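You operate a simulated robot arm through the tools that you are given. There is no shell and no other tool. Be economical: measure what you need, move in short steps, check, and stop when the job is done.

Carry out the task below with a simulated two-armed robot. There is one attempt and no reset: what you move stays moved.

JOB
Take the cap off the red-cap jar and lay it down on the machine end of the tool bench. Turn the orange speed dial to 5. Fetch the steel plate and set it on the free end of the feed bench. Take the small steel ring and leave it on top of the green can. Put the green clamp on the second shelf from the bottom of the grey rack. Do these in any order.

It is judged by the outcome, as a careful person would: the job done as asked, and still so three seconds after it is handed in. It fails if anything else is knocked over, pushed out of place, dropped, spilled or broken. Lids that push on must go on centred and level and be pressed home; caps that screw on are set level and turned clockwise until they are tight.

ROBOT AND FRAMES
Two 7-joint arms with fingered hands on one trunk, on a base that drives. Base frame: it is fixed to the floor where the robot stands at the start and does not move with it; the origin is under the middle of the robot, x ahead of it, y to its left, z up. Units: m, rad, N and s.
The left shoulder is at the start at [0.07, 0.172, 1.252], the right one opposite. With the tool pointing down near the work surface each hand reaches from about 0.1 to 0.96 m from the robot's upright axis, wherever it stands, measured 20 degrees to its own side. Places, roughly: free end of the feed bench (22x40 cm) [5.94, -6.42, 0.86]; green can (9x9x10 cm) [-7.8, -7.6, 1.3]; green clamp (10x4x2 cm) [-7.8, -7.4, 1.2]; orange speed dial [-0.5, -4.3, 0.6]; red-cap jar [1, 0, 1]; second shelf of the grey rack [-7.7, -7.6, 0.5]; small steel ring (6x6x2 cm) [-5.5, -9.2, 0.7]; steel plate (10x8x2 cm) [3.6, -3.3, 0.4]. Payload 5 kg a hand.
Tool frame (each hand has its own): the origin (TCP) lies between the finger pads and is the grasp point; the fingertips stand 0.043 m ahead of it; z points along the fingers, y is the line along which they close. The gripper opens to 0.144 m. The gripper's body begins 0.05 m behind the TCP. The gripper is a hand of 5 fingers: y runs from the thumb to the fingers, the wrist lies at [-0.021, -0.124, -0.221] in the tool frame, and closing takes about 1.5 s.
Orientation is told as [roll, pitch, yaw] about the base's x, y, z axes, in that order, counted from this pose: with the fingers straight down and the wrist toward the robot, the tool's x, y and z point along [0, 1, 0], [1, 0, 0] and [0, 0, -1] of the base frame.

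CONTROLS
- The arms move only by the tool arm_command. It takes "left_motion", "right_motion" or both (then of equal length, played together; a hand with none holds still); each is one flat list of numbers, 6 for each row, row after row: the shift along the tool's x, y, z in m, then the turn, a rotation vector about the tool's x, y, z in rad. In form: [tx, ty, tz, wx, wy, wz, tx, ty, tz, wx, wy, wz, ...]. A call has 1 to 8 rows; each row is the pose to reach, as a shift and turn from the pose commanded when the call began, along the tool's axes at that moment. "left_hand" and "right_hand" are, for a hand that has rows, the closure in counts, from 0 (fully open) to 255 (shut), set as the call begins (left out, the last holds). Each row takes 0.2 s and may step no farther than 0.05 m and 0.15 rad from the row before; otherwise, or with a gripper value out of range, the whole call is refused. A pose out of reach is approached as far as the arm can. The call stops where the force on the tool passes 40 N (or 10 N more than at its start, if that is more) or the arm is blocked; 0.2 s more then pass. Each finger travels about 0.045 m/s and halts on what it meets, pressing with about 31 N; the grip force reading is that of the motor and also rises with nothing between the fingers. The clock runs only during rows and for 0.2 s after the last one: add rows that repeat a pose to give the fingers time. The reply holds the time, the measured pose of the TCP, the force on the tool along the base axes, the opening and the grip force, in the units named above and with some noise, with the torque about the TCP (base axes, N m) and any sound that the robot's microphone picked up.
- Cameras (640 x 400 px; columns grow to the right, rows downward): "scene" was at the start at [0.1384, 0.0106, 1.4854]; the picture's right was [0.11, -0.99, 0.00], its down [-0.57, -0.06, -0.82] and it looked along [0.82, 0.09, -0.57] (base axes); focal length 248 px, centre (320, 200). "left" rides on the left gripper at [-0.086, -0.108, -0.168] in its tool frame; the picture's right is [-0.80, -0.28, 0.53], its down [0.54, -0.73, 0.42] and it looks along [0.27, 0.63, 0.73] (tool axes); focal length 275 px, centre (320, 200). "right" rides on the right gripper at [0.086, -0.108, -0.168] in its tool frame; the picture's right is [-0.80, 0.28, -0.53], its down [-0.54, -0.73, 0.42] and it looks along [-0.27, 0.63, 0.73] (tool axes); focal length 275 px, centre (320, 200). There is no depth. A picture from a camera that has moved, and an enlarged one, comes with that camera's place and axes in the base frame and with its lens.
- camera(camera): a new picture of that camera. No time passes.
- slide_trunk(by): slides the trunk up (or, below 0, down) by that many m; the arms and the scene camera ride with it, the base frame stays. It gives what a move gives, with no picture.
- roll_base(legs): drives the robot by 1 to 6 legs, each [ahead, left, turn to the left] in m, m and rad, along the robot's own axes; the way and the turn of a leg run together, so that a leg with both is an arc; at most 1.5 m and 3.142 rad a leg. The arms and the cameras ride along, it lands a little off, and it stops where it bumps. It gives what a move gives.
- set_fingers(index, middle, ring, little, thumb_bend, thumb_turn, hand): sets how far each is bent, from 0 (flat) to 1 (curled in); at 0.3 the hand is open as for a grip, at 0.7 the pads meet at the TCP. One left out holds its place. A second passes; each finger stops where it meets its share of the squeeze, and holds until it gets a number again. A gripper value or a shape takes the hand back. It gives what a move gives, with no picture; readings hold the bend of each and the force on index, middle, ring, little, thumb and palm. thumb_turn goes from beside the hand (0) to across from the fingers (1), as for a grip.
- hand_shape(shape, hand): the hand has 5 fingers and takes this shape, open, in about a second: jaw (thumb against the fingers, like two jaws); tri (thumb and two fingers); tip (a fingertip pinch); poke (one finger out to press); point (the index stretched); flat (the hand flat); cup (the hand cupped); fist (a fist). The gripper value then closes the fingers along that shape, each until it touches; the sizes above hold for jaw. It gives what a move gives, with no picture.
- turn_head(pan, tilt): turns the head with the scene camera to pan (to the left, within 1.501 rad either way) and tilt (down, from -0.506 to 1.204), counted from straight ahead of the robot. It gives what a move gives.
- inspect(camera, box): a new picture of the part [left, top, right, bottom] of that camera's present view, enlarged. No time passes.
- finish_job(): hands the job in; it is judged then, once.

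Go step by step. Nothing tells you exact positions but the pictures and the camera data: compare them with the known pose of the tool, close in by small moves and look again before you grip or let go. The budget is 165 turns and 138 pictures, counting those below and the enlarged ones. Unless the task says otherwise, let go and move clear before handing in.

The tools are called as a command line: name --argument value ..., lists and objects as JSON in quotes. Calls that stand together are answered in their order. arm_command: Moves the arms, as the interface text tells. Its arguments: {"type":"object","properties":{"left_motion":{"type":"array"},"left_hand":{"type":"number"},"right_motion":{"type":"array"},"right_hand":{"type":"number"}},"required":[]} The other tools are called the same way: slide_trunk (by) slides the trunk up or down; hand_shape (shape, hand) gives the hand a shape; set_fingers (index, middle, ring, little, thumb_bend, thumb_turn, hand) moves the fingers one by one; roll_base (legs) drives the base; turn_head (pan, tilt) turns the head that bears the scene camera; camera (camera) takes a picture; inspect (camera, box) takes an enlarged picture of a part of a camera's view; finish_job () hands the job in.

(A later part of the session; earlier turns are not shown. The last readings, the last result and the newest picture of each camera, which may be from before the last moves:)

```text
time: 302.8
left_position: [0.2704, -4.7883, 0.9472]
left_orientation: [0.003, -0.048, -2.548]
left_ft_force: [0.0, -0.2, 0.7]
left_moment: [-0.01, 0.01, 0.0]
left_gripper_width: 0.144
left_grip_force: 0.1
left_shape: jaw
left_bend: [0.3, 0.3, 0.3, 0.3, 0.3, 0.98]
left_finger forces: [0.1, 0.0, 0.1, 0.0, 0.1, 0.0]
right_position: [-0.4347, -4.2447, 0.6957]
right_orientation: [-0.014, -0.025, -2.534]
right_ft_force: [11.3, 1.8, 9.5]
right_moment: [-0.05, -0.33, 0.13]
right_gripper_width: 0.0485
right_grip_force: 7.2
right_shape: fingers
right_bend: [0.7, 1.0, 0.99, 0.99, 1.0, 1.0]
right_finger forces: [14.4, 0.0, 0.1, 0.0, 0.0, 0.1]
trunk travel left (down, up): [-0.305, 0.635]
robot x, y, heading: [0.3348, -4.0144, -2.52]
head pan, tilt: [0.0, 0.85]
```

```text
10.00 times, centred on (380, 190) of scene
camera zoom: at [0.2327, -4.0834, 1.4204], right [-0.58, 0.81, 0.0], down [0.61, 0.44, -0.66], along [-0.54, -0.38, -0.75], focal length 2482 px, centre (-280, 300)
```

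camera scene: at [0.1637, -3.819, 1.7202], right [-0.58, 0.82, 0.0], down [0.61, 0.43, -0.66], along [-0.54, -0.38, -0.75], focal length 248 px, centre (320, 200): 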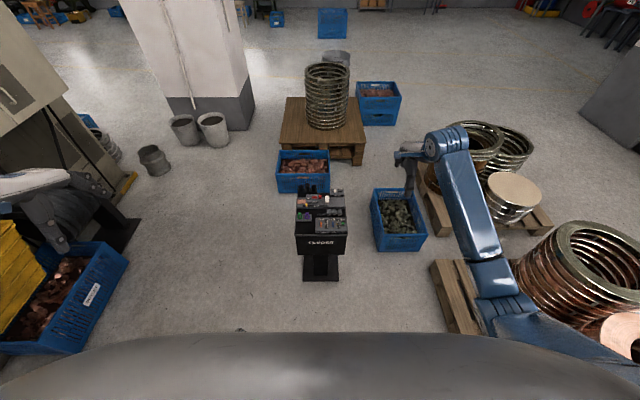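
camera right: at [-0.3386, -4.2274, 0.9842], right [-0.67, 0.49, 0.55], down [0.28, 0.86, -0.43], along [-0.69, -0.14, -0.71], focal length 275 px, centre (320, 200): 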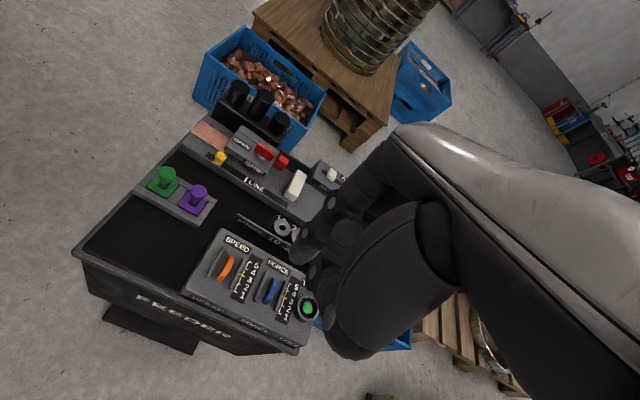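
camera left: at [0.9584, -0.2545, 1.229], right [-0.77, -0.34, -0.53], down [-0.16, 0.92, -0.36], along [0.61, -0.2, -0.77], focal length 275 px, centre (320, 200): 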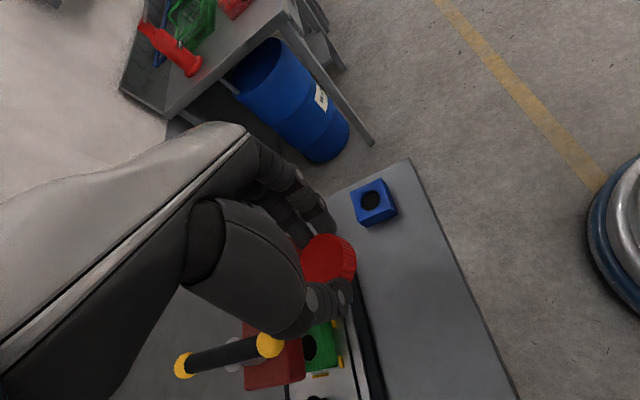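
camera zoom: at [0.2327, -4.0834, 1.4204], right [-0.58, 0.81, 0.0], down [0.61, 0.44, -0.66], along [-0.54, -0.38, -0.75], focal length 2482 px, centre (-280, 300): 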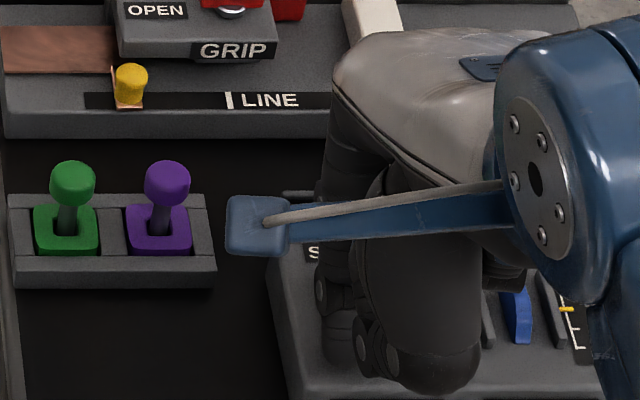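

The fingertip is about 9 mm left of the wheel, on the guard. I lift, shift right 9 mm, and press down again on the wheel's near half.

arm_command --right_motion '[0, 0, -0.015, 0, 0, 0, -0.005, -0.01, -0.025, 0, 0, 0, -0.009, -0.02, -0.025, 0, 0, 0, -0.009, -0.02, -0.015, 0, 0, 0, -0.009, -0.02, -0.008, 0, 0, 0]'

inspect --camera "scene" --box '[350, 180, 410, 220]'

```text
time: 304.0
left_position: [0.2694, -4.7884, 0.9466]
left_orientation: [0.003, -0.045, -2.549]
left_ft_force: [0.8, -0.1, -0.1]
left_moment: [-0.01, 0.02, 0.0]
left_gripper_width: 0.1438
left_grip_force: 0.0
left_shape: jaw
left_bend: [0.3, 0.3, 0.3, 0.3, 0.3, 0.98]
left_finger forces: [0.0, 0.0, 0.0, 0.0, 0.1, 0.0]
right_position: [-0.4239, -4.2241, 0.7036]
right_orientation: [-0.014, -0.023, -2.534]
right_ft_force: [-0.3, 0.8, -1.2]
right_moment: [0.01, -0.01, 0.03]
right_gripper_width: 0.0607
right_grip_force: 0.0
right_shape: fingers
right_bend: [0.6, 1.0, 0.99, 0.99, 1.0, 1.0]
right_finger forces: [0.1, 0.0, 0.0, 0.0, 0.0, 0.1]
trunk travel left (down, up): [-0.305, 0.635]
robot x, y, heading: [0.3333, -4.0088, -2.523]
head pan, tilt: [0.0, 0.85]
```

```text
10.00 times, centred on (380, 200) of scene
camera zoom: at [0.2307, -4.0836, 1.4202], right [-0.58, 0.81, 0.0], down [0.61, 0.44, -0.66], along [-0.54, -0.38, -0.75], focal length 2482 px, centre (-280, 200)
```

zoom: 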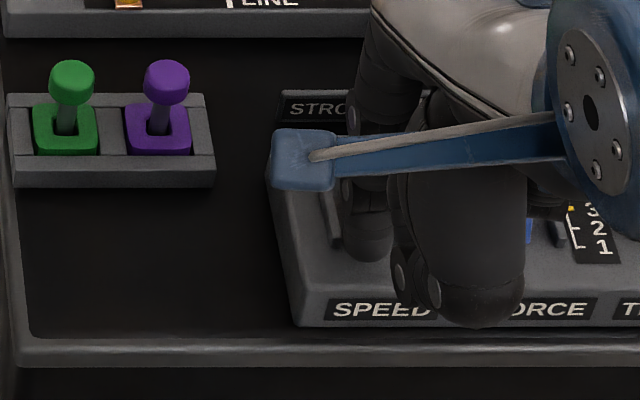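

Now the tip is in line with the wheel, just in front of its near end. I push forward.

arm_command --right_motion '[0, 0.004, 0, 0, 0, 0, 0, 0.008, 0, 0, 0, 0]'

arm_command --right_motion '[0, 0.004, 0, 0, 0, 0, 0, 0.008, 0, 0, 0, 0]'

arm_command --right_motion '[0, 0.004, 0, 0, 0, 0, 0, 0.008, 0, 0, 0, 0]'

```text
time: 304.6
left_position: [0.2695, -4.7879, 0.9454]
left_orientation: [0.002, -0.046, -2.547]
left_ft_force: [-0.3, -0.2, 0.7]
left_moment: [-0.01, 0.01, 0.01]
left_gripper_width: 0.1441
left_grip_force: 0.0
left_shape: jaw
left_bend: [0.3, 0.3, 0.3, 0.3, 0.3, 0.98]
left_finger forces: [0.1, 0.0, 0.1, 0.0, 0.1, 0.0]
right_position: [-0.4293, -4.2276, 0.7041]
right_orientation: [-0.015, -0.023, -2.535]
right_ft_force: [0.4, 0.2, -0.4]
right_moment: [0.0, 0.0, 0.0]
right_gripper_width: 0.0595
right_grip_force: 0.6
right_shape: fingers
right_bend: [0.61, 1.0, 0.99, 0.99, 1.0, 1.0]
right_finger forces: [0.8, 0.0, 0.1, 0.0, 0.1, 0.0]
trunk travel left (down, up): [-0.305, 0.635]
robot x, y, heading: [0.3391, -4.0059, -2.521]
head pan, tilt: [0.0, 0.85]
```

```text
time: 305.2
left_position: [0.2694, -4.7885, 0.9477]
left_orientation: [0.004, -0.048, -2.549]
left_ft_force: [-1.0, -0.2, 0.0]
left_moment: [0.01, 0.01, -0.02]
left_gripper_width: 0.1439
left_grip_force: 0.0
left_shape: jaw
left_bend: [0.3, 0.3, 0.3, 0.3, 0.3, 0.98]
left_finger forces: [0.0, 0.1, 0.1, 0.1, 0.0, 0.0]
right_position: [-0.438, -4.2351, 0.7043]
right_orientation: [-0.013, -0.024, -2.537]
right_ft_force: [4.6, 1.9, 3.5]
right_moment: [0.03, -0.14, 0.03]
right_gripper_width: 0.0562
right_grip_force: 3.0
right_shape: fingers
right_bend: [0.64, 1.0, 0.99, 0.99, 1.0, 1.0]
right_finger forces: [6.0, 0.1, 0.0, 0.0, 0.1, 0.0]
trunk travel left (down, up): [-0.305, 0.635]
robot x, y, heading: [0.3332, -4.0109, -2.525]
head pan, tilt: [0.0, 0.85]
```

```text
time: 305.8
left_position: [0.2697, -4.7881, 0.9468]
left_orientation: [0.003, -0.049, -2.548]
left_ft_force: [0.8, 0.1, 0.4]
left_moment: [-0.01, 0.01, 0.0]
left_gripper_width: 0.1437
left_grip_force: 0.2
left_shape: jaw
left_bend: [0.3, 0.3, 0.3, 0.3, 0.3, 0.98]
left_finger forces: [0.0, 0.1, 0.1, 0.0, 0.0, 0.0]
right_position: [-0.4436, -4.2384, 0.7052]
right_orientation: [-0.014, -0.024, -2.535]
right_ft_force: [7.0, 2.7, 8.6]
right_moment: [-0.02, -0.21, 0.07]
right_gripper_width: 0.0533
right_grip_force: 5.8
right_shape: fingers
right_bend: [0.67, 1.0, 0.99, 0.99, 1.0, 1.0]
right_finger forces: [11.4, 0.0, 0.1, 0.0, 0.0, 0.0]
trunk travel left (down, up): [-0.305, 0.635]
robot x, y, heading: [0.3328, -4.0112, -2.523]
head pan, tilt: [0.0, 0.85]
```

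Force is building against the wheel. I continue a bit, then lift and read the scale.

arm_command --right_motion '[0, 0.004, 0, 0, 0, 0, 0, 0.008, 0, 0, 0, 0, 0, 0.012, 0, 0, 0, 0]'

arm_command --right_motion '[0, 0, -0.02, 0, 0, 0, 0, 0.02, -0.05, 0, 0, 0, -0.02, 0.05, -0.06, 0, 0, 0, -0.05, 0.07, -0.06, 0, 0, 0]'

inspect --camera "scene" --box '[350, 170, 410, 210]'

```text
time: 306.6
left_position: [0.2692, -4.7879, 0.9458]
left_orientation: [0.003, -0.048, -2.547]
left_ft_force: [-0.1, -0.7, 0.4]
left_moment: [0.01, 0.0, 0.04]
left_gripper_width: 0.1438
left_grip_force: 0.0
left_shape: jaw
left_bend: [0.3, 0.3, 0.3, 0.3, 0.3, 0.98]
left_finger forces: [0.1, 0.1, 0.0, 0.0, 0.0, 0.0]
right_position: [-0.4547, -4.2448, 0.7044]
right_orientation: [-0.014, -0.027, -2.537]
right_ft_force: [-1.2, -2.3, 11.5]
right_moment: [-0.33, 0.19, 0.03]
right_gripper_width: 0.061
right_grip_force: 5.2
right_shape: fingers
right_bend: [0.59, 1.0, 0.99, 0.99, 1.0, 1.0]
right_finger forces: [10.7, 0.0, 0.0, 0.0, 0.1, 0.1]
trunk travel left (down, up): [-0.305, 0.635]
robot x, y, heading: [0.3348, -4.0082, -2.52]
head pan, tilt: [0.0, 0.85]
```

```text
time: 307.6
left_position: [0.2696, -4.787, 0.946]
left_orientation: [0.002, -0.046, -2.547]
left_ft_force: [0.3, 0.4, 0.4]
left_moment: [-0.03, -0.01, 0.01]
left_gripper_width: 0.144
left_grip_force: 0.1
left_shape: jaw
left_bend: [0.3, 0.3, 0.3, 0.3, 0.3, 0.98]
left_finger forces: [0.1, 0.0, 0.0, 0.0, 0.0, 0.0]
right_position: [-0.5377, -4.2442, 0.7652]
right_orientation: [-0.012, -0.022, -2.534]
right_ft_force: [-0.2, -1.2, -0.5]
right_moment: [-0.02, 0.01, 0.0]
right_gripper_width: 0.0604
right_grip_force: 0.2
right_shape: fingers
right_bend: [0.6, 1.0, 0.99, 0.99, 1.0, 1.0]
right_finger forces: [0.0, 0.1, 0.0, 0.1, 0.0, 0.0]
trunk travel left (down, up): [-0.305, 0.635]
robot x, y, heading: [0.3326, -4.0108, -2.523]
head pan, tilt: [0.0, 0.85]
```

```text
10.00 times, centred on (380, 190) of scene
camera zoom: at [0.2301, -4.0832, 1.4201], right [-0.58, 0.81, 0.0], down [0.61, 0.44, -0.66], along [-0.54, -0.38, -0.75], focal length 2482 px, centre (-280, 300)
```

zoom: 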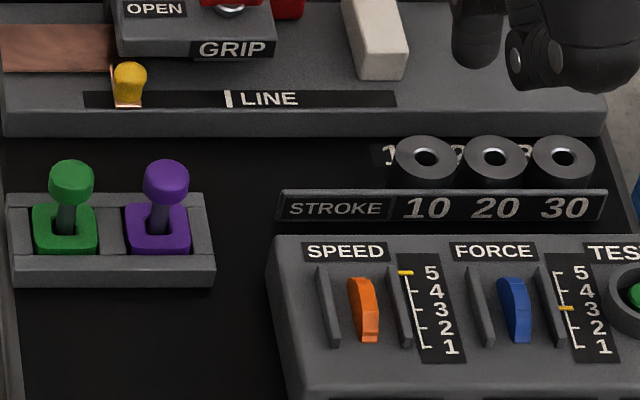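

The SPEED pointer now reads 5 and FORCE is unchanged. Next is the rack corner: I restore the hand, raise the trunk, tuck the left arm, and drive around the coil pallets on their right side.

slide_trunk --by 0.35

hand_shape --shape "jaw" --hand "right"

roll_base --legs '[[-0.9, 0, 0], [0, -1.1, 0], [0, -1.1, 0], [0.749, -0.656, 0]]'

turn_head --pan 0.0 --tilt 0.3

camera --camera "scene"

```text
time: 311.0
left_position: [0.2686, -4.7898, 1.2962]
left_orientation: [0.003, -0.047, -2.549]
left_ft_force: [-0.6, 0.0, -0.3]
left_moment: [0.0, 0.02, 0.01]
left_gripper_width: 0.144
left_grip_force: 0.0
left_shape: jaw
left_bend: [0.3, 0.3, 0.3, 0.3, 0.3, 0.98]
left_finger forces: [0.1, 0.0, 0.1, 0.0, 0.1, 0.1]
right_position: [-0.5377, -4.2437, 1.1145]
right_orientation: [-0.014, -0.023, -2.536]
right_ft_force: [0.0, 0.3, 1.0]
right_moment: [-0.02, 0.02, 0.03]
right_gripper_width: 0.0605
right_grip_force: 0.0
right_shape: fingers
right_bend: [0.6, 1.0, 0.99, 0.99, 1.0, 1.0]
right_finger forces: [0.0, 0.1, 0.0, 0.0, 0.0, 0.0]
trunk travel left (down, up): [-0.655, 0.285]
robot x, y, heading: [0.3329, -4.0093, -2.521]
head pan, tilt: [0.0, 0.85]
```

```text
time: 311.9
left_position: [0.2692, -4.7886, 1.2951]
left_orientation: [0.004, -0.046, -2.547]
left_ft_force: [0.3, 0.5, 0.3]
left_moment: [0.02, 0.03, 0.01]
left_gripper_width: 0.1437
left_grip_force: 0.0
left_shape: jaw
left_bend: [0.3, 0.3, 0.3, 0.3, 0.3, 0.98]
left_finger forces: [0.1, 0.1, 0.0, 0.0, 0.0, 0.1]
right_position: [-0.5379, -4.2432, 1.1164]
right_orientation: [-0.013, -0.022, -2.535]
right_ft_force: [-0.6, 0.4, 0.6]
right_moment: [-0.01, -0.01, -0.03]
right_gripper_width: 0.1439
right_grip_force: 0.0
right_shape: jaw
right_bend: [0.3, 0.3, 0.3, 0.3, 0.3, 0.98]
right_finger forces: [0.1, 0.0, 0.0, 0.0, 0.0, 0.0]
trunk travel left (down, up): [-0.655, 0.285]
robot x, y, heading: [0.3307, -4.0106, -2.522]
head pan, tilt: [0.0, 0.85]
```

```text
time: 332.0
left_position: [-1.2337, -2.2877, 1.2968]
left_orientation: [0.004, -0.048, -2.578]
left_ft_force: [0.6, 0.2, -0.2]
left_moment: [0.0, 0.02, -0.02]
left_gripper_width: 0.144
left_grip_force: 0.1
left_shape: jaw
left_bend: [0.3, 0.3, 0.3, 0.3, 0.3, 0.98]
left_finger forces: [0.1, 0.0, 0.0, 0.1, 0.1, 0.0]
right_position: [-2.0248, -1.7207, 1.1158]
right_orientation: [-0.014, -0.025, -2.566]
right_ft_force: [1.3, 0.6, -0.2]
right_moment: [-0.03, 0.0, -0.01]
right_gripper_width: 0.1438
right_grip_force: 0.0
right_shape: jaw
right_bend: [0.3, 0.3, 0.3, 0.3, 0.3, 0.98]
right_finger forces: [0.0, 0.1, 0.0, 0.0, 0.0, 0.0]
trunk travel left (down, up): [-0.655, 0.285]
robot x, y, heading: [-1.1457, -1.5135, -2.55]
head pan, tilt: [0.0, 0.85]
```

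```text
time: 333.0
left_position: [-1.2354, -2.2874, 1.2959]
left_orientation: [0.003, -0.048, -2.575]
left_ft_force: [-0.5, -0.4, 0.6]
left_moment: [-0.02, -0.01, 0.0]
left_gripper_width: 0.1438
left_grip_force: 0.1
left_shape: jaw
left_bend: [0.3, 0.3, 0.3, 0.3, 0.3, 0.98]
left_finger forces: [0.0, 0.0, 0.0, 0.1, 0.0, 0.0]
right_position: [-2.0253, -1.7205, 1.1151]
right_orientation: [-0.013, -0.023, -2.564]
right_ft_force: [0.3, -0.5, 0.3]
right_moment: [0.03, 0.05, -0.01]
right_gripper_width: 0.1441
right_grip_force: 0.1
right_shape: jaw
right_bend: [0.3, 0.3, 0.3, 0.3, 0.3, 0.98]
right_finger forces: [0.0, 0.0, 0.0, 0.0, 0.0, 0.0]
trunk travel left (down, up): [-0.655, 0.285]
robot x, y, heading: [-1.1459, -1.5145, -2.556]
head pan, tilt: [0.0, 0.3]
```

```text
25 pictures are left
camera scene: at [-1.2659, -1.5907, 1.8185], right [-0.56, 0.83, 0.0], down [0.25, 0.17, -0.95], along [-0.79, -0.53, -0.3], focal length 248 px, centre (320, 200)
```

scene: 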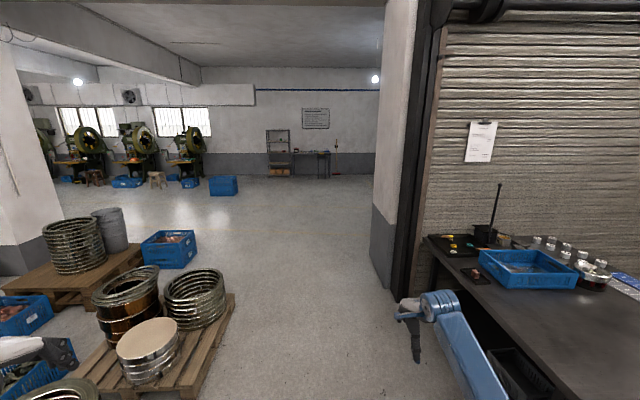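

The way ahead is clear; the ring's location matches the third stamping press from the left. I drive ahead past the pallets, then sidestep left.

roll_base --legs '[[1.4, 0, 0], [1.4, 0, 0], [1.4, 0, 0], [1.4, 0, 0], [0, 1.35, 0], [0, 1.35, 0]]'

roll_base --legs '[[0, 1.3, 0]]'

turn_head --pan 0.0 --tilt 0.5

camera --camera "scene"

```text
time: 372.4
left_position: [-4.5254, -7.5844, 1.2966]
left_orientation: [0.004, -0.047, -2.632]
left_ft_force: [-0.9, 0.2, 0.4]
left_moment: [-0.02, 0.01, 0.01]
left_gripper_width: 0.144
left_grip_force: 0.1
left_shape: jaw
left_bend: [0.3, 0.3, 0.3, 0.3, 0.3, 0.98]
left_finger forces: [0.0, 0.0, 0.1, 0.0, 0.0, 0.0]
right_position: [-5.2837, -6.975, 1.1151]
right_orientation: [-0.014, -0.023, -2.621]
right_ft_force: [-0.4, -0.7, 0.4]
right_moment: [0.0, -0.01, 0.01]
right_gripper_width: 0.144
right_grip_force: 0.2
right_shape: jaw
right_bend: [0.3, 0.3, 0.3, 0.3, 0.3, 0.98]
right_finger forces: [0.1, 0.0, 0.0, 0.0, 0.0, 0.1]
trunk travel left (down, up): [-0.655, 0.285]
robot x, y, heading: [-4.3954, -6.8143, -2.604]
head pan, tilt: [0.0, 0.3]
```

```text
time: 378.9
left_position: [-3.8432, -8.7132, 1.2962]
left_orientation: [0.003, -0.048, -2.623]
left_ft_force: [0.0, -0.8, 0.3]
left_moment: [0.0, -0.04, -0.01]
left_gripper_width: 0.1436
left_grip_force: 0.0
left_shape: jaw
left_bend: [0.3, 0.3, 0.3, 0.3, 0.3, 0.98]
left_finger forces: [0.0, 0.0, 0.0, 0.0, 0.1, 0.0]
right_position: [-4.6055, -8.1103, 1.115]
right_orientation: [-0.015, -0.024, -2.609]
right_ft_force: [-0.4, -0.4, -0.4]
right_moment: [-0.05, 0.01, 0.01]
right_gripper_width: 0.1442
right_grip_force: 0.1
right_shape: jaw
right_bend: [0.3, 0.3, 0.3, 0.3, 0.3, 0.98]
right_finger forces: [0.0, 0.0, 0.0, 0.0, 0.0, 0.0]
trunk travel left (down, up): [-0.655, 0.285]
robot x, y, heading: [-3.7182, -7.9434, -2.596]
head pan, tilt: [0.0, 0.3]
```

```text
time: 379.7
left_position: [-3.8415, -8.714, 1.2964]
left_orientation: [0.005, -0.046, -2.622]
left_ft_force: [0.4, 0.3, -0.7]
left_moment: [0.03, 0.01, 0.0]
left_gripper_width: 0.1439
left_grip_force: 0.0
left_shape: jaw
left_bend: [0.3, 0.3, 0.3, 0.3, 0.3, 0.98]
left_finger forces: [0.0, 0.1, 0.1, 0.0, 0.0, 0.0]
right_position: [-4.6051, -8.1119, 1.1155]
right_orientation: [-0.013, -0.022, -2.611]
right_ft_force: [-0.5, 0.4, 0.2]
right_moment: [0.0, 0.03, 0.03]
right_gripper_width: 0.1438
right_grip_force: 0.0
right_shape: jaw
right_bend: [0.3, 0.3, 0.3, 0.3, 0.3, 0.98]
right_finger forces: [0.0, 0.0, 0.1, 0.1, 0.0, 0.0]
trunk travel left (down, up): [-0.655, 0.285]
robot x, y, heading: [-3.718, -7.9437, -2.6]
head pan, tilt: [0.0, 0.499]
```

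```text
24 pictures are left
camera scene: at [-3.8375, -8.0158, 1.8002], right [-0.52, 0.85, 0.0], down [0.41, 0.25, -0.88], along [-0.75, -0.46, -0.48], focal length 248 px, centre (320, 200)
```

scene: 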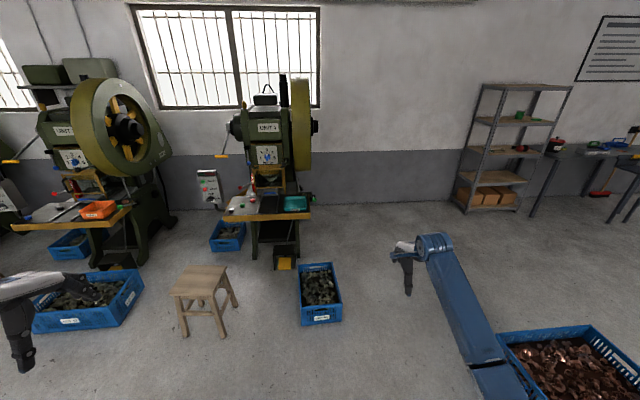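

The ring should be on the UNIT press's little table at (300, 203), and the grey rack is at right. I zoom in on both.

inspect --camera "scene" --box '[215, 170, 335, 250]'

inspect --camera "scene" --box '[450, 75, 590, 220]'

```text
5.00 times, centred on (275, 210) of scene
camera zoom: at [-3.8375, -8.0158, 1.8002], right [-0.52, 0.85, 0.0], down [0.41, 0.25, -0.88], along [-0.75, -0.46, -0.48], focal length 1241 px, centre (545, 150)
```

zoom: 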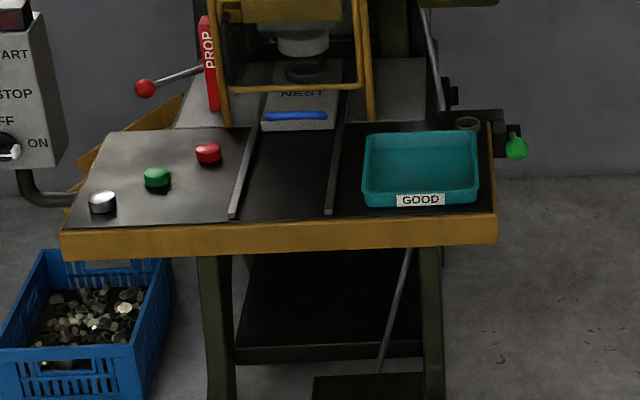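

```text
2.76 times, centred on (520, 148) of scene
camera zoom: at [-3.8375, -8.0158, 1.8002], right [-0.52, 0.85, 0.0], down [0.41, 0.25, -0.88], along [-0.75, -0.46, -0.48], focal length 685 px, centre (-232, 345)
```

zoom: 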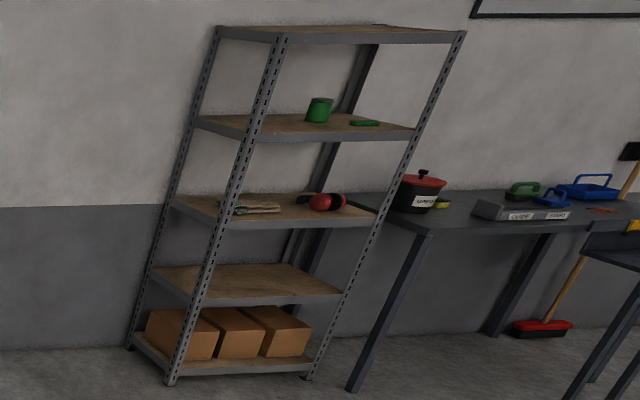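

The ring is behind the teal GOOD tray on the press table, and the rack's second shelf is empty. I go to the rack first (clamp), threading between the two blue baskets with the right hand drawn in.

arm_command --right_motion '[0, -0.04, 0, 0, 0, 0, 0, -0.08, 0, 0, 0, 0, 0, -0.12, 0, 0, 0, 0, 0, -0.16, 0, 0, 0, 0, 0, -0.2, 0, 0, 0, 0]'

roll_base --legs '[[0.82, -0.46, 0], [0.82, -0.46, 0], [0.2, -0.733, 0], [0.2, -0.733, 0.1]]'

turn_head --pan -0.1 --tilt 0.35

camera --camera "scene"

```text
time: 380.9
left_position: [-3.8393, -8.7134, 1.2978]
left_orientation: [0.003, -0.048, -2.621]
left_ft_force: [0.9, 0.4, 0.2]
left_moment: [-0.06, 0.04, 0.02]
left_gripper_width: 0.144
left_grip_force: 0.1
left_shape: jaw
left_bend: [0.3, 0.3, 0.3, 0.3, 0.3, 0.98]
left_finger forces: [0.0, 0.0, 0.1, 0.1, 0.0, 0.0]
right_position: [-4.4294, -8.0088, 1.1136]
right_orientation: [-0.014, -0.024, -2.608]
right_ft_force: [1.4, 0.6, -0.2]
right_moment: [-0.04, 0.04, -0.02]
right_gripper_width: 0.1443
right_grip_force: 0.0
right_shape: jaw
right_bend: [0.3, 0.3, 0.3, 0.3, 0.3, 0.98]
right_finger forces: [0.1, 0.0, 0.1, 0.0, 0.0, 0.0]
trunk travel left (down, up): [-0.655, 0.285]
robot x, y, heading: [-3.7177, -7.94, -2.593]
head pan, tilt: [0.0, 0.499]
```

```text
time: 397.6
left_position: [-6.7537, -7.7988, 1.296]
left_orientation: [0.004, -0.047, -2.522]
left_ft_force: [0.0, -0.2, 0.5]
left_moment: [0.03, -0.02, -0.02]
left_gripper_width: 0.1439
left_grip_force: 0.1
left_shape: jaw
left_bend: [0.3, 0.3, 0.3, 0.3, 0.3, 0.98]
left_finger forces: [0.1, 0.0, 0.0, 0.0, 0.0, 0.0]
right_position: [-7.4121, -7.1558, 1.1113]
right_orientation: [-0.014, -0.022, -2.51]
right_ft_force: [0.2, -0.2, 0.5]
right_moment: [0.01, 0.01, 0.0]
right_gripper_width: 0.1438
right_grip_force: 0.1
right_shape: jaw
right_bend: [0.3, 0.3, 0.3, 0.3, 0.3, 0.98]
right_finger forces: [0.1, 0.1, 0.0, 0.0, 0.0, 0.1]
trunk travel left (down, up): [-0.655, 0.285]
robot x, y, heading: [-6.7101, -7.0155, -2.495]
head pan, tilt: [0.0, 0.499]
```

```text
time: 398.3
left_position: [-6.7535, -7.7972, 1.2969]
left_orientation: [0.002, -0.047, -2.522]
left_ft_force: [-1.6, -0.5, -0.1]
left_moment: [0.02, 0.0, 0.01]
left_gripper_width: 0.1438
left_grip_force: 0.2
left_shape: jaw
left_bend: [0.3, 0.3, 0.3, 0.3, 0.3, 0.98]
left_finger forces: [0.0, 0.0, 0.0, 0.0, 0.1, 0.1]
right_position: [-7.4119, -7.1564, 1.1114]
right_orientation: [-0.015, -0.021, -2.508]
right_ft_force: [0.0, 0.1, 0.3]
right_moment: [-0.02, 0.02, 0.01]
right_gripper_width: 0.1439
right_grip_force: 0.0
right_shape: jaw
right_bend: [0.3, 0.3, 0.3, 0.3, 0.3, 0.98]
right_finger forces: [0.1, 0.0, 0.0, 0.1, 0.1, 0.0]
trunk travel left (down, up): [-0.655, 0.285]
robot x, y, heading: [-6.7108, -7.0188, -2.49]
head pan, tilt: [-0.099, 0.351]
```

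```text
21 pictures are left
camera scene: at [-6.8277, -7.0955, 1.8138], right [-0.52, 0.85, 0.0], down [0.29, 0.18, -0.94], along [-0.8, -0.49, -0.34], focal length 248 px, centre (320, 200)
```

scene: 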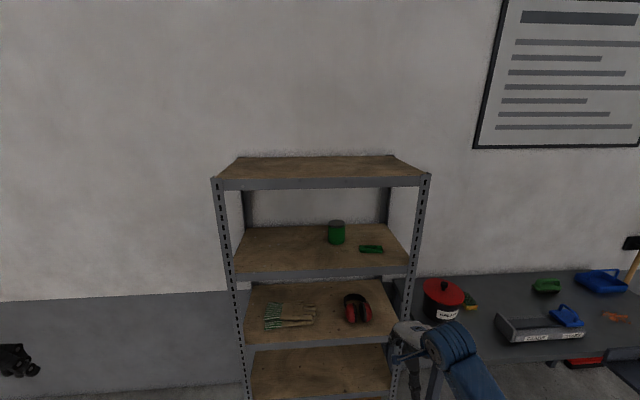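

The clamp is at about [−7.787, −7.410], 17 cm deep on the fourth shelf (surface ≈1.21), under the top shelf (underside ≈1.55). I tilt the right hand forward 0.2 rad, raise to entry height, and roll in partway.

arm_command --right_motion '[0, 0, -0.04, -0.05, 0, 0, 0, 0, -0.08, -0.1, 0, 0, 0, 0, -0.12, -0.15, 0, 0, 0, 0, -0.166, -0.2, 0, 0]' --right_hand 70

roll_base --legs '[[0.3, -0.025, 0]]'

camera --camera "right"

inspect --camera "scene" --box '[240, 180, 480, 340]'

```text
time: 399.3
left_position: [-6.7536, -7.7977, 1.2964]
left_orientation: [0.002, -0.046, -2.523]
left_ft_force: [-0.4, 0.1, 0.1]
left_moment: [0.05, 0.01, 0.01]
left_gripper_width: 0.1437
left_grip_force: 0.0
left_shape: jaw
left_bend: [0.3, 0.3, 0.3, 0.3, 0.3, 0.98]
left_finger forces: [0.1, 0.1, 0.1, 0.1, 0.0, 0.0]
right_position: [-7.4079, -7.1542, 1.2785]
right_orientation: [-0.013, -0.224, -2.505]
right_ft_force: [0.7, -1.0, 0.3]
right_moment: [-0.01, -0.01, 0.02]
right_gripper_width: 0.1048
right_grip_force: 0.1
right_shape: jaw
right_bend: [0.27, 0.36, 0.34, 0.34, 0.58, 0.99]
right_finger forces: [0.1, 0.1, 0.0, 0.0, 0.0, 0.0]
trunk travel left (down, up): [-0.655, 0.285]
robot x, y, heading: [-6.7083, -7.0151, -2.503]
head pan, tilt: [-0.099, 0.351]
```

```text
time: 401.4
left_position: [-7.0022, -7.9589, 1.2968]
left_orientation: [0.004, -0.049, -2.517]
left_ft_force: [0.3, -0.7, 0.6]
left_moment: [-0.01, 0.05, 0.0]
left_gripper_width: 0.144
left_grip_force: 0.0
left_shape: jaw
left_bend: [0.3, 0.3, 0.3, 0.3, 0.3, 0.98]
left_finger forces: [0.0, 0.0, 0.1, 0.1, 0.1, 0.0]
right_position: [-7.6594, -7.3184, 1.2786]
right_orientation: [-0.014, -0.224, -2.502]
right_ft_force: [0.1, 0.0, 0.1]
right_moment: [-0.02, 0.05, 0.0]
right_gripper_width: 0.1048
right_grip_force: 0.0
right_shape: jaw
right_bend: [0.27, 0.36, 0.34, 0.34, 0.58, 0.99]
right_finger forces: [0.0, 0.0, 0.1, 0.0, 0.0, 0.0]
trunk travel left (down, up): [-0.655, 0.285]
robot x, y, heading: [-6.9621, -7.1802, -2.49]
head pan, tilt: [-0.099, 0.351]
```

```text
20 pictures are left
camera right: at [-7.4927, -7.3037, 1.4164], right [-0.6, 0.54, 0.59], down [0.17, 0.81, -0.57], along [-0.79, -0.24, -0.57], focal length 275 px, centre (320, 200)
```

right: 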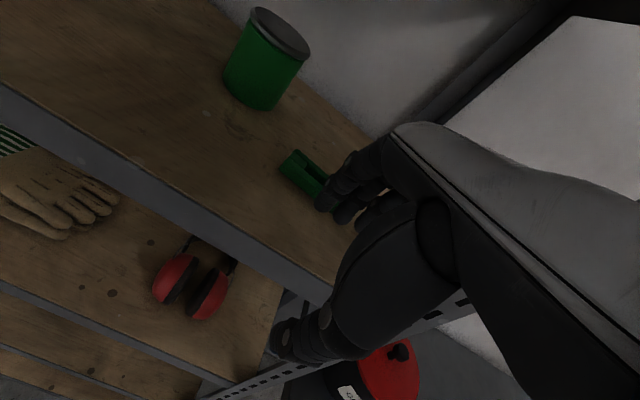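

```text
2.50 times, centred on (360, 260) of scene
camera zoom: at [-7.0791, -7.2563, 1.8141], right [-0.52, 0.85, 0.0], down [0.29, 0.18, -0.94], along [-0.8, -0.49, -0.34], focal length 620 px, centre (220, 50)
```

zoom: 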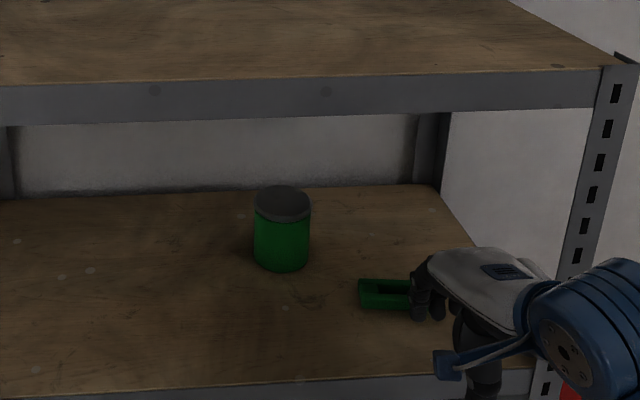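

Clamp centre is about [−7.776, −7.411]. I roll in 14 cm and lower so the fingers straddle it.

roll_base --legs '[[0.139, 0.003, 0]]'

arm_command --right_motion '[0, -0.0015, 0.007, 0, 0, 0, 0, -0.0033, 0.0145, 0, 0, 0]'

camera --camera "right"

```text
time: 402.7
left_position: [-7.1135, -8.0457, 1.2976]
left_orientation: [0.004, -0.05, -2.517]
left_ft_force: [-0.7, 0.3, 0.2]
left_moment: [0.0, -0.01, -0.03]
left_gripper_width: 0.1439
left_grip_force: 0.1
left_shape: jaw
left_bend: [0.3, 0.3, 0.3, 0.3, 0.3, 0.98]
left_finger forces: [0.1, 0.0, 0.0, 0.0, 0.0, 0.1]
right_position: [-7.7709, -7.4046, 1.2801]
right_orientation: [-0.013, -0.228, -2.504]
right_ft_force: [6.3, 4.6, 27.7]
right_moment: [1.29, -1.96, -0.04]
right_gripper_width: 0.1076
right_grip_force: 0.0
right_shape: jaw
right_bend: [0.27, 0.36, 0.34, 0.34, 0.55, 0.99]
right_finger forces: [0.0, 0.1, 0.1, 0.0, 27.6, 0.0]
trunk travel left (down, up): [-0.655, 0.285]
robot x, y, heading: [-7.0739, -7.2654, -2.495]
head pan, tilt: [-0.099, 0.351]
```

```text
time: 403.1
left_position: [-7.1157, -8.0461, 1.2946]
left_orientation: [0.004, -0.05, -2.519]
left_ft_force: [0.0, -0.3, 0.0]
left_moment: [-0.02, 0.0, 0.03]
left_gripper_width: 0.1439
left_grip_force: 0.1
left_shape: jaw
left_bend: [0.3, 0.3, 0.3, 0.3, 0.3, 0.98]
left_finger forces: [0.0, 0.0, 0.0, 0.0, 0.0, 0.0]
right_position: [-7.7723, -7.4081, 1.2799]
right_orientation: [-0.012, -0.239, -2.503]
right_ft_force: [0.9, -0.5, 2.4]
right_moment: [0.09, -0.22, 0.03]
right_gripper_width: 0.1043
right_grip_force: 0.0
right_shape: jaw
right_bend: [0.27, 0.36, 0.34, 0.34, 0.58, 0.99]
right_finger forces: [0.0, 0.0, 0.0, 0.0, 3.1, 0.1]
trunk travel left (down, up): [-0.655, 0.285]
robot x, y, heading: [-7.0769, -7.267, -2.495]
head pan, tilt: [-0.099, 0.351]
stopped in row 1 (right hand): the force on the tool passed its limit at 47 N (the readings are from after the stop); the commanded pose is now the measured one
```

```text
18 pictures are left
camera right: at [-7.6045, -7.3917, 1.4161], right [-0.59, 0.55, 0.6], down [0.16, 0.8, -0.58], along [-0.79, -0.24, -0.56], focal length 275 px, centre (320, 200)
```

right: 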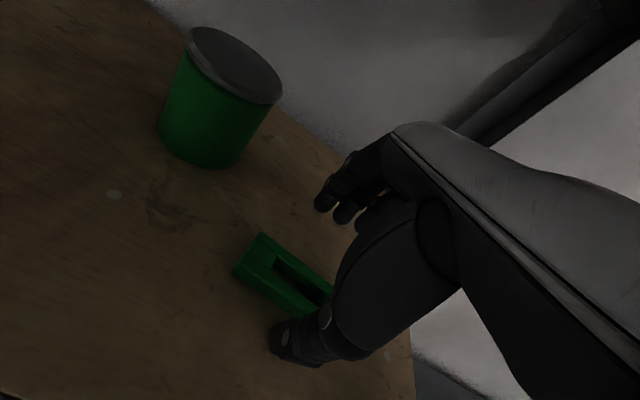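

The thumb reached the shelf first, and the clamp's centre is 2 cm nearer and 1.4 cm left. I lift slightly, shift, flatten the tilt to about 0.12 and narrow the opening.

arm_command --right_motion '[0, 0.001, -0.006, 0, 0, 0, 0.014, -0.0184, -0.0107, 0.06, 0, 0, 0.014, -0.0184, -0.0107, 0.12, 0, 0]'

arm_command --right_motion '[0, 0, 0, 0, 0, 0, 0, 0, 0, 0, 0, 0, 0, 0, 0, 0, 0, 0]' --right_hand 130

camera --camera "right"

```text
time: 403.9
left_position: [-7.1162, -8.048, 1.2967]
left_orientation: [0.005, -0.047, -2.517]
left_ft_force: [-0.1, -0.1, -0.1]
left_moment: [0.0, -0.02, -0.02]
left_gripper_width: 0.1439
left_grip_force: 0.0
left_shape: jaw
left_bend: [0.3, 0.3, 0.3, 0.3, 0.3, 0.98]
left_finger forces: [0.1, 0.0, 0.0, 0.0, 0.0, 0.0]
right_position: [-7.7491, -7.4065, 1.2847]
right_orientation: [-0.012, -0.116, -2.504]
right_ft_force: [-0.5, -0.6, 0.4]
right_moment: [0.03, -0.05, 0.01]
right_gripper_width: 0.1042
right_grip_force: 0.0
right_shape: jaw
right_bend: [0.27, 0.37, 0.34, 0.34, 0.58, 0.99]
right_finger forces: [0.1, 0.0, 0.0, 0.1, 0.0, 0.0]
trunk travel left (down, up): [-0.655, 0.285]
robot x, y, heading: [-7.0716, -7.2665, -2.491]
head pan, tilt: [-0.099, 0.351]
```

```text
time: 404.7
left_position: [-7.1174, -8.0471, 1.2964]
left_orientation: [0.006, -0.047, -2.518]
left_ft_force: [-0.3, -0.7, 0.1]
left_moment: [0.0, -0.02, -0.01]
left_gripper_width: 0.1436
left_grip_force: 0.2
left_shape: jaw
left_bend: [0.3, 0.3, 0.3, 0.3, 0.3, 0.98]
left_finger forces: [0.1, 0.0, 0.0, 0.1, 0.1, 0.1]
right_position: [-7.749, -7.406, 1.2866]
right_orientation: [-0.013, -0.117, -2.504]
right_ft_force: [0.3, 0.4, 1.2]
right_moment: [0.02, 0.01, 0.0]
right_gripper_width: 0.0711
right_grip_force: 0.1
right_shape: jaw
right_bend: [0.74, 0.45, 0.42, 0.41, 0.71, 1.0]
right_finger forces: [0.0, 0.0, 0.0, 0.0, 0.0, 0.0]
trunk travel left (down, up): [-0.655, 0.285]
robot x, y, heading: [-7.0704, -7.2673, -2.494]
head pan, tilt: [-0.099, 0.351]
```

```text
17 pictures are left
camera right: at [-7.5954, -7.4018, 1.4385], right [-0.65, 0.5, 0.57], down [0.21, 0.84, -0.5], along [-0.73, -0.2, -0.65], focal length 275 px, centre (320, 200)
```

right: 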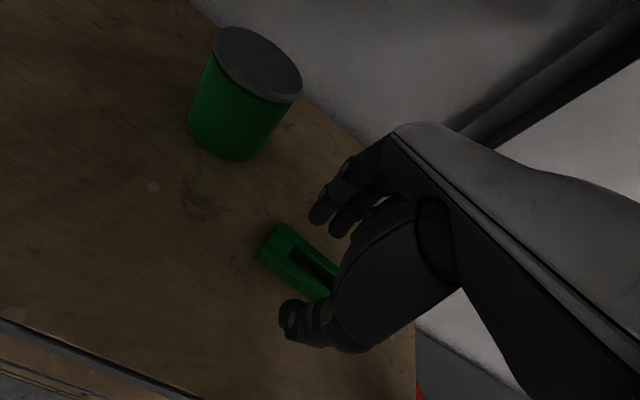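

The clamp lies between thumb and index near its middle. I lower 1.4 cm and close.

arm_command --right_motion '[0.004, -0.001, 0.007, 0, 0, 0, 0.004, -0.0017, 0.0135, 0, 0, 0]'

arm_command --right_motion '[0, 0, 0, 0, 0, 0, 0, 0, 0, 0, 0, 0, 0, 0, 0, 0, 0, 0, 0, 0, 0, 0, 0, 0, 0, 0, 0, 0, 0, 0]' --right_hand 255

arm_command --right_motion '[0, 0.001, -0.008, 0, 0, 0, 0, 0.002, -0.016, 0, 0, 0]'

camera --camera "right"

```text
time: 405.3
left_position: [-7.1154, -8.0471, 1.2958]
left_orientation: [0.005, -0.048, -2.519]
left_ft_force: [0.3, 0.1, 0.2]
left_moment: [0.02, -0.01, -0.03]
left_gripper_width: 0.1438
left_grip_force: 0.1
left_shape: jaw
left_bend: [0.3, 0.3, 0.3, 0.3, 0.3, 0.98]
left_finger forces: [0.0, 0.0, 0.0, 0.0, 0.1, 0.0]
right_position: [-7.7464, -7.4086, 1.2733]
right_orientation: [-0.014, -0.118, -2.503]
right_ft_force: [0.0, 0.3, 0.4]
right_moment: [0.01, -0.01, 0.01]
right_gripper_width: 0.071
right_grip_force: 0.2
right_shape: jaw
right_bend: [0.74, 0.45, 0.42, 0.41, 0.71, 1.0]
right_finger forces: [0.0, 0.0, 0.0, 0.1, 0.0, 0.1]
trunk travel left (down, up): [-0.655, 0.285]
robot x, y, heading: [-7.0713, -7.2711, -2.491]
head pan, tilt: [-0.099, 0.351]
```

```text
time: 406.5
left_position: [-7.114, -8.0466, 1.2972]
left_orientation: [0.003, -0.048, -2.518]
left_ft_force: [-0.4, 0.2, 1.0]
left_moment: [0.0, -0.02, 0.0]
left_gripper_width: 0.144
left_grip_force: 0.0
left_shape: jaw
left_bend: [0.3, 0.3, 0.3, 0.3, 0.3, 0.98]
left_finger forces: [0.0, 0.0, 0.0, 0.0, 0.0, 0.0]
right_position: [-7.7455, -7.408, 1.2757]
right_orientation: [-0.013, -0.123, -2.503]
right_ft_force: [0.9, 3.3, 20.2]
right_moment: [-0.17, 0.55, -0.12]
right_gripper_width: 0.0339
right_grip_force: 31.3
right_shape: jaw
right_bend: [0.74, 0.52, 0.55, 0.5, 0.76, 1.0]
right_finger forces: [17.4, 18.7, 0.1, 0.0, 26.2, 0.1]
trunk travel left (down, up): [-0.655, 0.285]
robot x, y, heading: [-7.0741, -7.2671, -2.491]
head pan, tilt: [-0.099, 0.351]
```

```text
time: 407.1
left_position: [-7.1169, -8.0479, 1.2962]
left_orientation: [0.003, -0.048, -2.518]
left_ft_force: [-0.3, 0.5, 0.0]
left_moment: [0.0, 0.04, 0.0]
left_gripper_width: 0.144
left_grip_force: 0.1
left_shape: jaw
left_bend: [0.3, 0.3, 0.3, 0.3, 0.3, 0.98]
left_finger forces: [0.0, 0.1, 0.1, 0.0, 0.0, 0.0]
right_position: [-7.7466, -7.4084, 1.2888]
right_orientation: [-0.012, -0.114, -2.505]
right_ft_force: [0.2, -0.1, -3.1]
right_moment: [0.0, -0.09, 0.05]
right_gripper_width: 0.0328
right_grip_force: 31.0
right_shape: jaw
right_bend: [0.74, 0.52, 0.55, 0.5, 0.77, 1.0]
right_finger forces: [13.7, 10.6, 0.1, 0.0, 22.5, 0.0]
trunk travel left (down, up): [-0.655, 0.285]
robot x, y, heading: [-7.0739, -7.2669, -2.488]
head pan, tilt: [-0.099, 0.351]
```

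```text
16 pictures are left
camera right: at [-7.5922, -7.4052, 1.44], right [-0.65, 0.5, 0.57], down [0.21, 0.84, -0.5], along [-0.73, -0.2, -0.65], focal length 275 px, centre (320, 200)
```

right: 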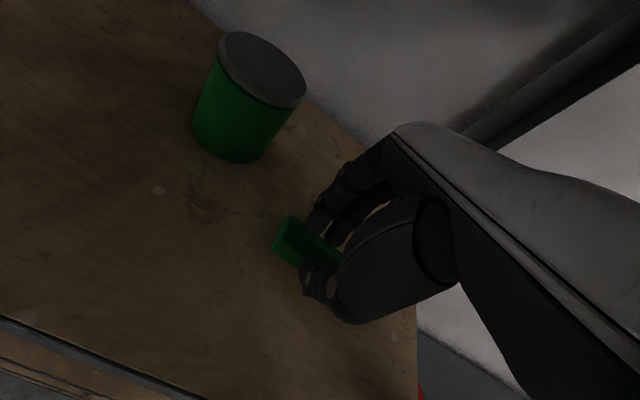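

The clamp is in hand. I back out, lower the trunk, extend and tilt the hand a little more for clearance, ready for the second shelf.

roll_base --legs '[[-0.5, 0, 0]]'

slide_trunk --by -0.4

slide_trunk --by -0.25

arm_command --right_motion '[0, 0.03, 0.02, -0.04, 0, 0, 0, 0.06, 0.04, -0.08, 0, 0, 0, 0.09, 0.06, -0.12, 0, 0, 0, 0.11, 0.085, -0.15, 0, 0]'

turn_head --pan -0.1 --tilt 0.5

camera --camera "scene"

```text
time: 410.0
left_position: [-6.7211, -7.7481, 1.2956]
left_orientation: [0.003, -0.046, -2.512]
left_ft_force: [0.3, 0.2, -0.1]
left_moment: [0.02, -0.01, -0.02]
left_gripper_width: 0.1439
left_grip_force: 0.1
left_shape: jaw
left_bend: [0.3, 0.3, 0.3, 0.3, 0.3, 0.98]
left_finger forces: [0.0, 0.1, 0.0, 0.1, 0.1, 0.1]
right_position: [-7.3538, -7.1137, 1.2874]
right_orientation: [-0.012, -0.116, -2.5]
right_ft_force: [-0.7, 0.2, -3.5]
right_moment: [0.0, -0.06, 0.03]
right_gripper_width: 0.0326
right_grip_force: 31.6
right_shape: jaw
right_bend: [0.74, 0.52, 0.55, 0.5, 0.77, 1.0]
right_finger forces: [13.7, 10.5, 0.0, 0.1, 22.5, 0.0]
trunk travel left (down, up): [-0.655, 0.285]
robot x, y, heading: [-6.6791, -6.9611, -2.488]
head pan, tilt: [-0.099, 0.351]
```

```text
time: 413.8
left_position: [-6.7206, -7.7479, 0.8973]
left_orientation: [0.005, -0.048, -2.514]
left_ft_force: [-0.6, 0.0, 0.7]
left_moment: [-0.01, 0.01, 0.03]
left_gripper_width: 0.1437
left_grip_force: 0.0
left_shape: jaw
left_bend: [0.3, 0.3, 0.3, 0.3, 0.3, 0.98]
left_finger forces: [0.0, 0.1, 0.0, 0.0, 0.0, 0.0]
right_position: [-7.3528, -7.1123, 0.8884]
right_orientation: [-0.012, -0.116, -2.499]
right_ft_force: [0.1, 0.8, -2.2]
right_moment: [-0.04, -0.09, -0.02]
right_gripper_width: 0.0326
right_grip_force: 30.7
right_shape: jaw
right_bend: [0.74, 0.52, 0.55, 0.5, 0.77, 1.0]
right_finger forces: [13.8, 10.5, 0.0, 0.0, 22.5, 0.0]
trunk travel left (down, up): [-0.255, 0.685]
robot x, y, heading: [-6.6802, -6.9699, -2.483]
head pan, tilt: [-0.099, 0.351]
```

```text
time: 416.4
left_position: [-6.7198, -7.7471, 0.6455]
left_orientation: [0.004, -0.047, -2.513]
left_ft_force: [0.1, -0.9, -0.8]
left_moment: [-0.01, 0.0, -0.02]
left_gripper_width: 0.1439
left_grip_force: 0.1
left_shape: jaw
left_bend: [0.3, 0.3, 0.3, 0.3, 0.3, 0.98]
left_finger forces: [0.0, 0.0, 0.1, 0.0, 0.0, 0.0]
right_position: [-7.353, -7.1127, 0.6391]
right_orientation: [-0.013, -0.117, -2.499]
right_ft_force: [0.0, -0.2, -2.5]
right_moment: [0.03, -0.09, -0.02]
right_gripper_width: 0.0327
right_grip_force: 31.0
right_shape: jaw
right_bend: [0.74, 0.52, 0.55, 0.5, 0.77, 1.0]
right_finger forces: [13.9, 10.5, 0.0, 0.0, 22.5, 0.0]
trunk travel left (down, up): [-0.005, 0.935]
robot x, y, heading: [-6.6798, -6.9659, -2.489]
head pan, tilt: [-0.099, 0.351]
```

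```text
time: 417.4
left_position: [-6.7193, -7.7471, 0.6454]
left_orientation: [0.003, -0.048, -2.515]
left_ft_force: [0.3, 0.0, -0.6]
left_moment: [-0.02, -0.04, -0.01]
left_gripper_width: 0.1439
left_grip_force: 0.1
left_shape: jaw
left_bend: [0.3, 0.3, 0.3, 0.3, 0.3, 0.98]
left_finger forces: [0.0, 0.0, 0.0, 0.2, 0.1, 0.0]
right_position: [-7.4498, -7.1823, 0.5684]
right_orientation: [-0.011, -0.268, -2.497]
right_ft_force: [-1.1, -0.1, -2.9]
right_moment: [0.0, -0.11, -0.02]
right_gripper_width: 0.0327
right_grip_force: 30.9
right_shape: jaw
right_bend: [0.74, 0.52, 0.55, 0.5, 0.77, 1.0]
right_finger forces: [13.8, 10.2, 0.0, 0.1, 22.8, 0.0]
trunk travel left (down, up): [-0.005, 0.935]
robot x, y, heading: [-6.6814, -6.9651, -2.49]
head pan, tilt: [-0.099, 0.351]
```

```text
time: 418.1
left_position: [-6.7196, -7.7471, 0.6468]
left_orientation: [0.005, -0.048, -2.513]
left_ft_force: [1.6, -0.4, 0.0]
left_moment: [-0.01, -0.01, 0.02]
left_gripper_width: 0.144
left_grip_force: 0.1
left_shape: jaw
left_bend: [0.3, 0.3, 0.3, 0.3, 0.3, 0.98]
left_finger forces: [0.0, 0.0, 0.0, 0.0, 0.0, 0.0]
right_position: [-7.4486, -7.1832, 0.5699]
right_orientation: [-0.013, -0.268, -2.5]
right_ft_force: [-0.6, 0.5, -3.7]
right_moment: [0.01, -0.04, -0.01]
right_gripper_width: 0.0326
right_grip_force: 31.0
right_shape: jaw
right_bend: [0.74, 0.52, 0.55, 0.5, 0.77, 1.0]
right_finger forces: [13.7, 10.1, 0.1, 0.0, 22.8, 0.1]
trunk travel left (down, up): [-0.005, 0.935]
robot x, y, heading: [-6.6777, -6.9658, -2.489]
head pan, tilt: [-0.099, 0.499]
```

```text
15 pictures are left
camera scene: at [-6.7974, -7.0449, 1.1502], right [-0.53, 0.85, 0.0], down [0.41, 0.25, -0.88], along [-0.75, -0.46, -0.48], focal length 248 px, centre (320, 200)
```

scene: 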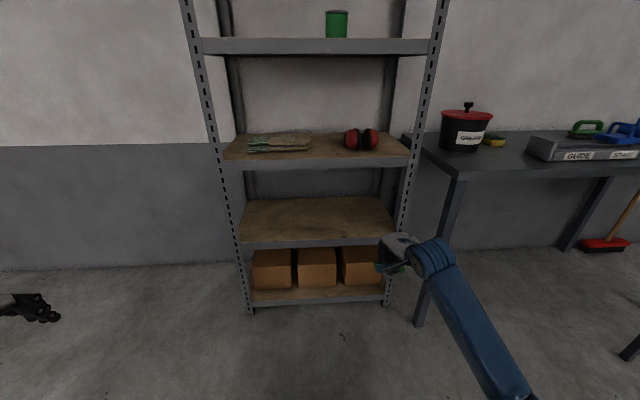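

Shelf 2 surface is about 0.479, with 33 cm of clearance. I lower slightly, sidestep left 22 cm to centre, and roll in.

arm_command --right_motion '[0, -0.005, 0.0193, 0, 0, 0]'

roll_base --legs '[[0, 0.22, 0], [0.38, 0, 0]]'

camera --camera "scene"

```text
time: 418.5
left_position: [-6.7194, -7.747, 0.6472]
left_orientation: [0.005, -0.046, -2.513]
left_ft_force: [0.1, 0.8, -0.3]
left_moment: [0.0, 0.02, -0.03]
left_gripper_width: 0.1438
left_grip_force: 0.1
left_shape: jaw
left_bend: [0.3, 0.3, 0.3, 0.3, 0.3, 0.98]
left_finger forces: [0.0, 0.0, 0.1, 0.1, 0.0, 0.0]
right_position: [-7.4484, -7.1811, 0.5488]
right_orientation: [-0.011, -0.267, -2.499]
right_ft_force: [0.6, 0.3, -3.2]
right_moment: [0.01, -0.04, 0.02]
right_gripper_width: 0.0325
right_grip_force: 30.8
right_shape: jaw
right_bend: [0.74, 0.52, 0.55, 0.5, 0.77, 1.0]
right_finger forces: [13.7, 10.3, 0.1, 0.0, 22.9, 0.0]
trunk travel left (down, up): [-0.005, 0.935]
robot x, y, heading: [-6.6799, -6.9681, -2.489]
head pan, tilt: [-0.099, 0.499]
```

```text
time: 422.2
left_position: [-6.8886, -8.1568, 0.6459]
left_orientation: [0.004, -0.049, -2.514]
left_ft_force: [0.1, 0.2, -0.2]
left_moment: [-0.01, 0.01, 0.02]
left_gripper_width: 0.1438
left_grip_force: 0.1
left_shape: jaw
left_bend: [0.3, 0.3, 0.3, 0.3, 0.3, 0.98]
left_finger forces: [0.0, 0.0, 0.0, 0.0, 0.0, 0.0]
right_position: [-7.6171, -7.5919, 0.5473]
right_orientation: [-0.012, -0.264, -2.501]
right_ft_force: [-0.5, 0.0, -3.1]
right_moment: [-0.01, -0.09, 0.02]
right_gripper_width: 0.0324
right_grip_force: 31.0
right_shape: jaw
right_bend: [0.74, 0.52, 0.55, 0.5, 0.77, 1.0]
right_finger forces: [13.7, 10.3, 0.0, 0.1, 22.9, 0.0]
trunk travel left (down, up): [-0.005, 0.935]
robot x, y, heading: [-6.8506, -7.3783, -2.489]
head pan, tilt: [-0.099, 0.499]
```

```text
14 pictures are left
camera scene: at [-6.9668, -7.4553, 1.15], right [-0.53, 0.85, 0.0], down [0.41, 0.25, -0.88], along [-0.75, -0.46, -0.48], focal length 248 px, centre (320, 200)
```

scene: 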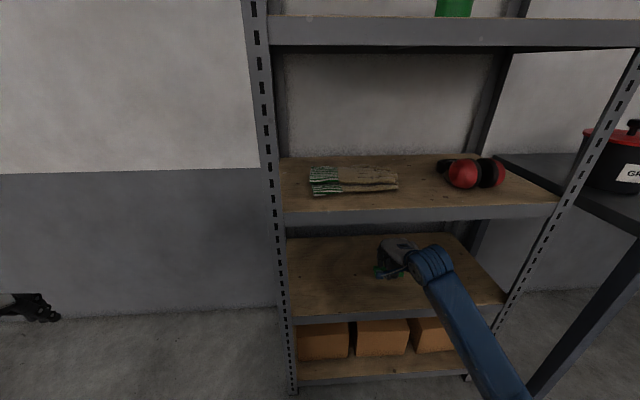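

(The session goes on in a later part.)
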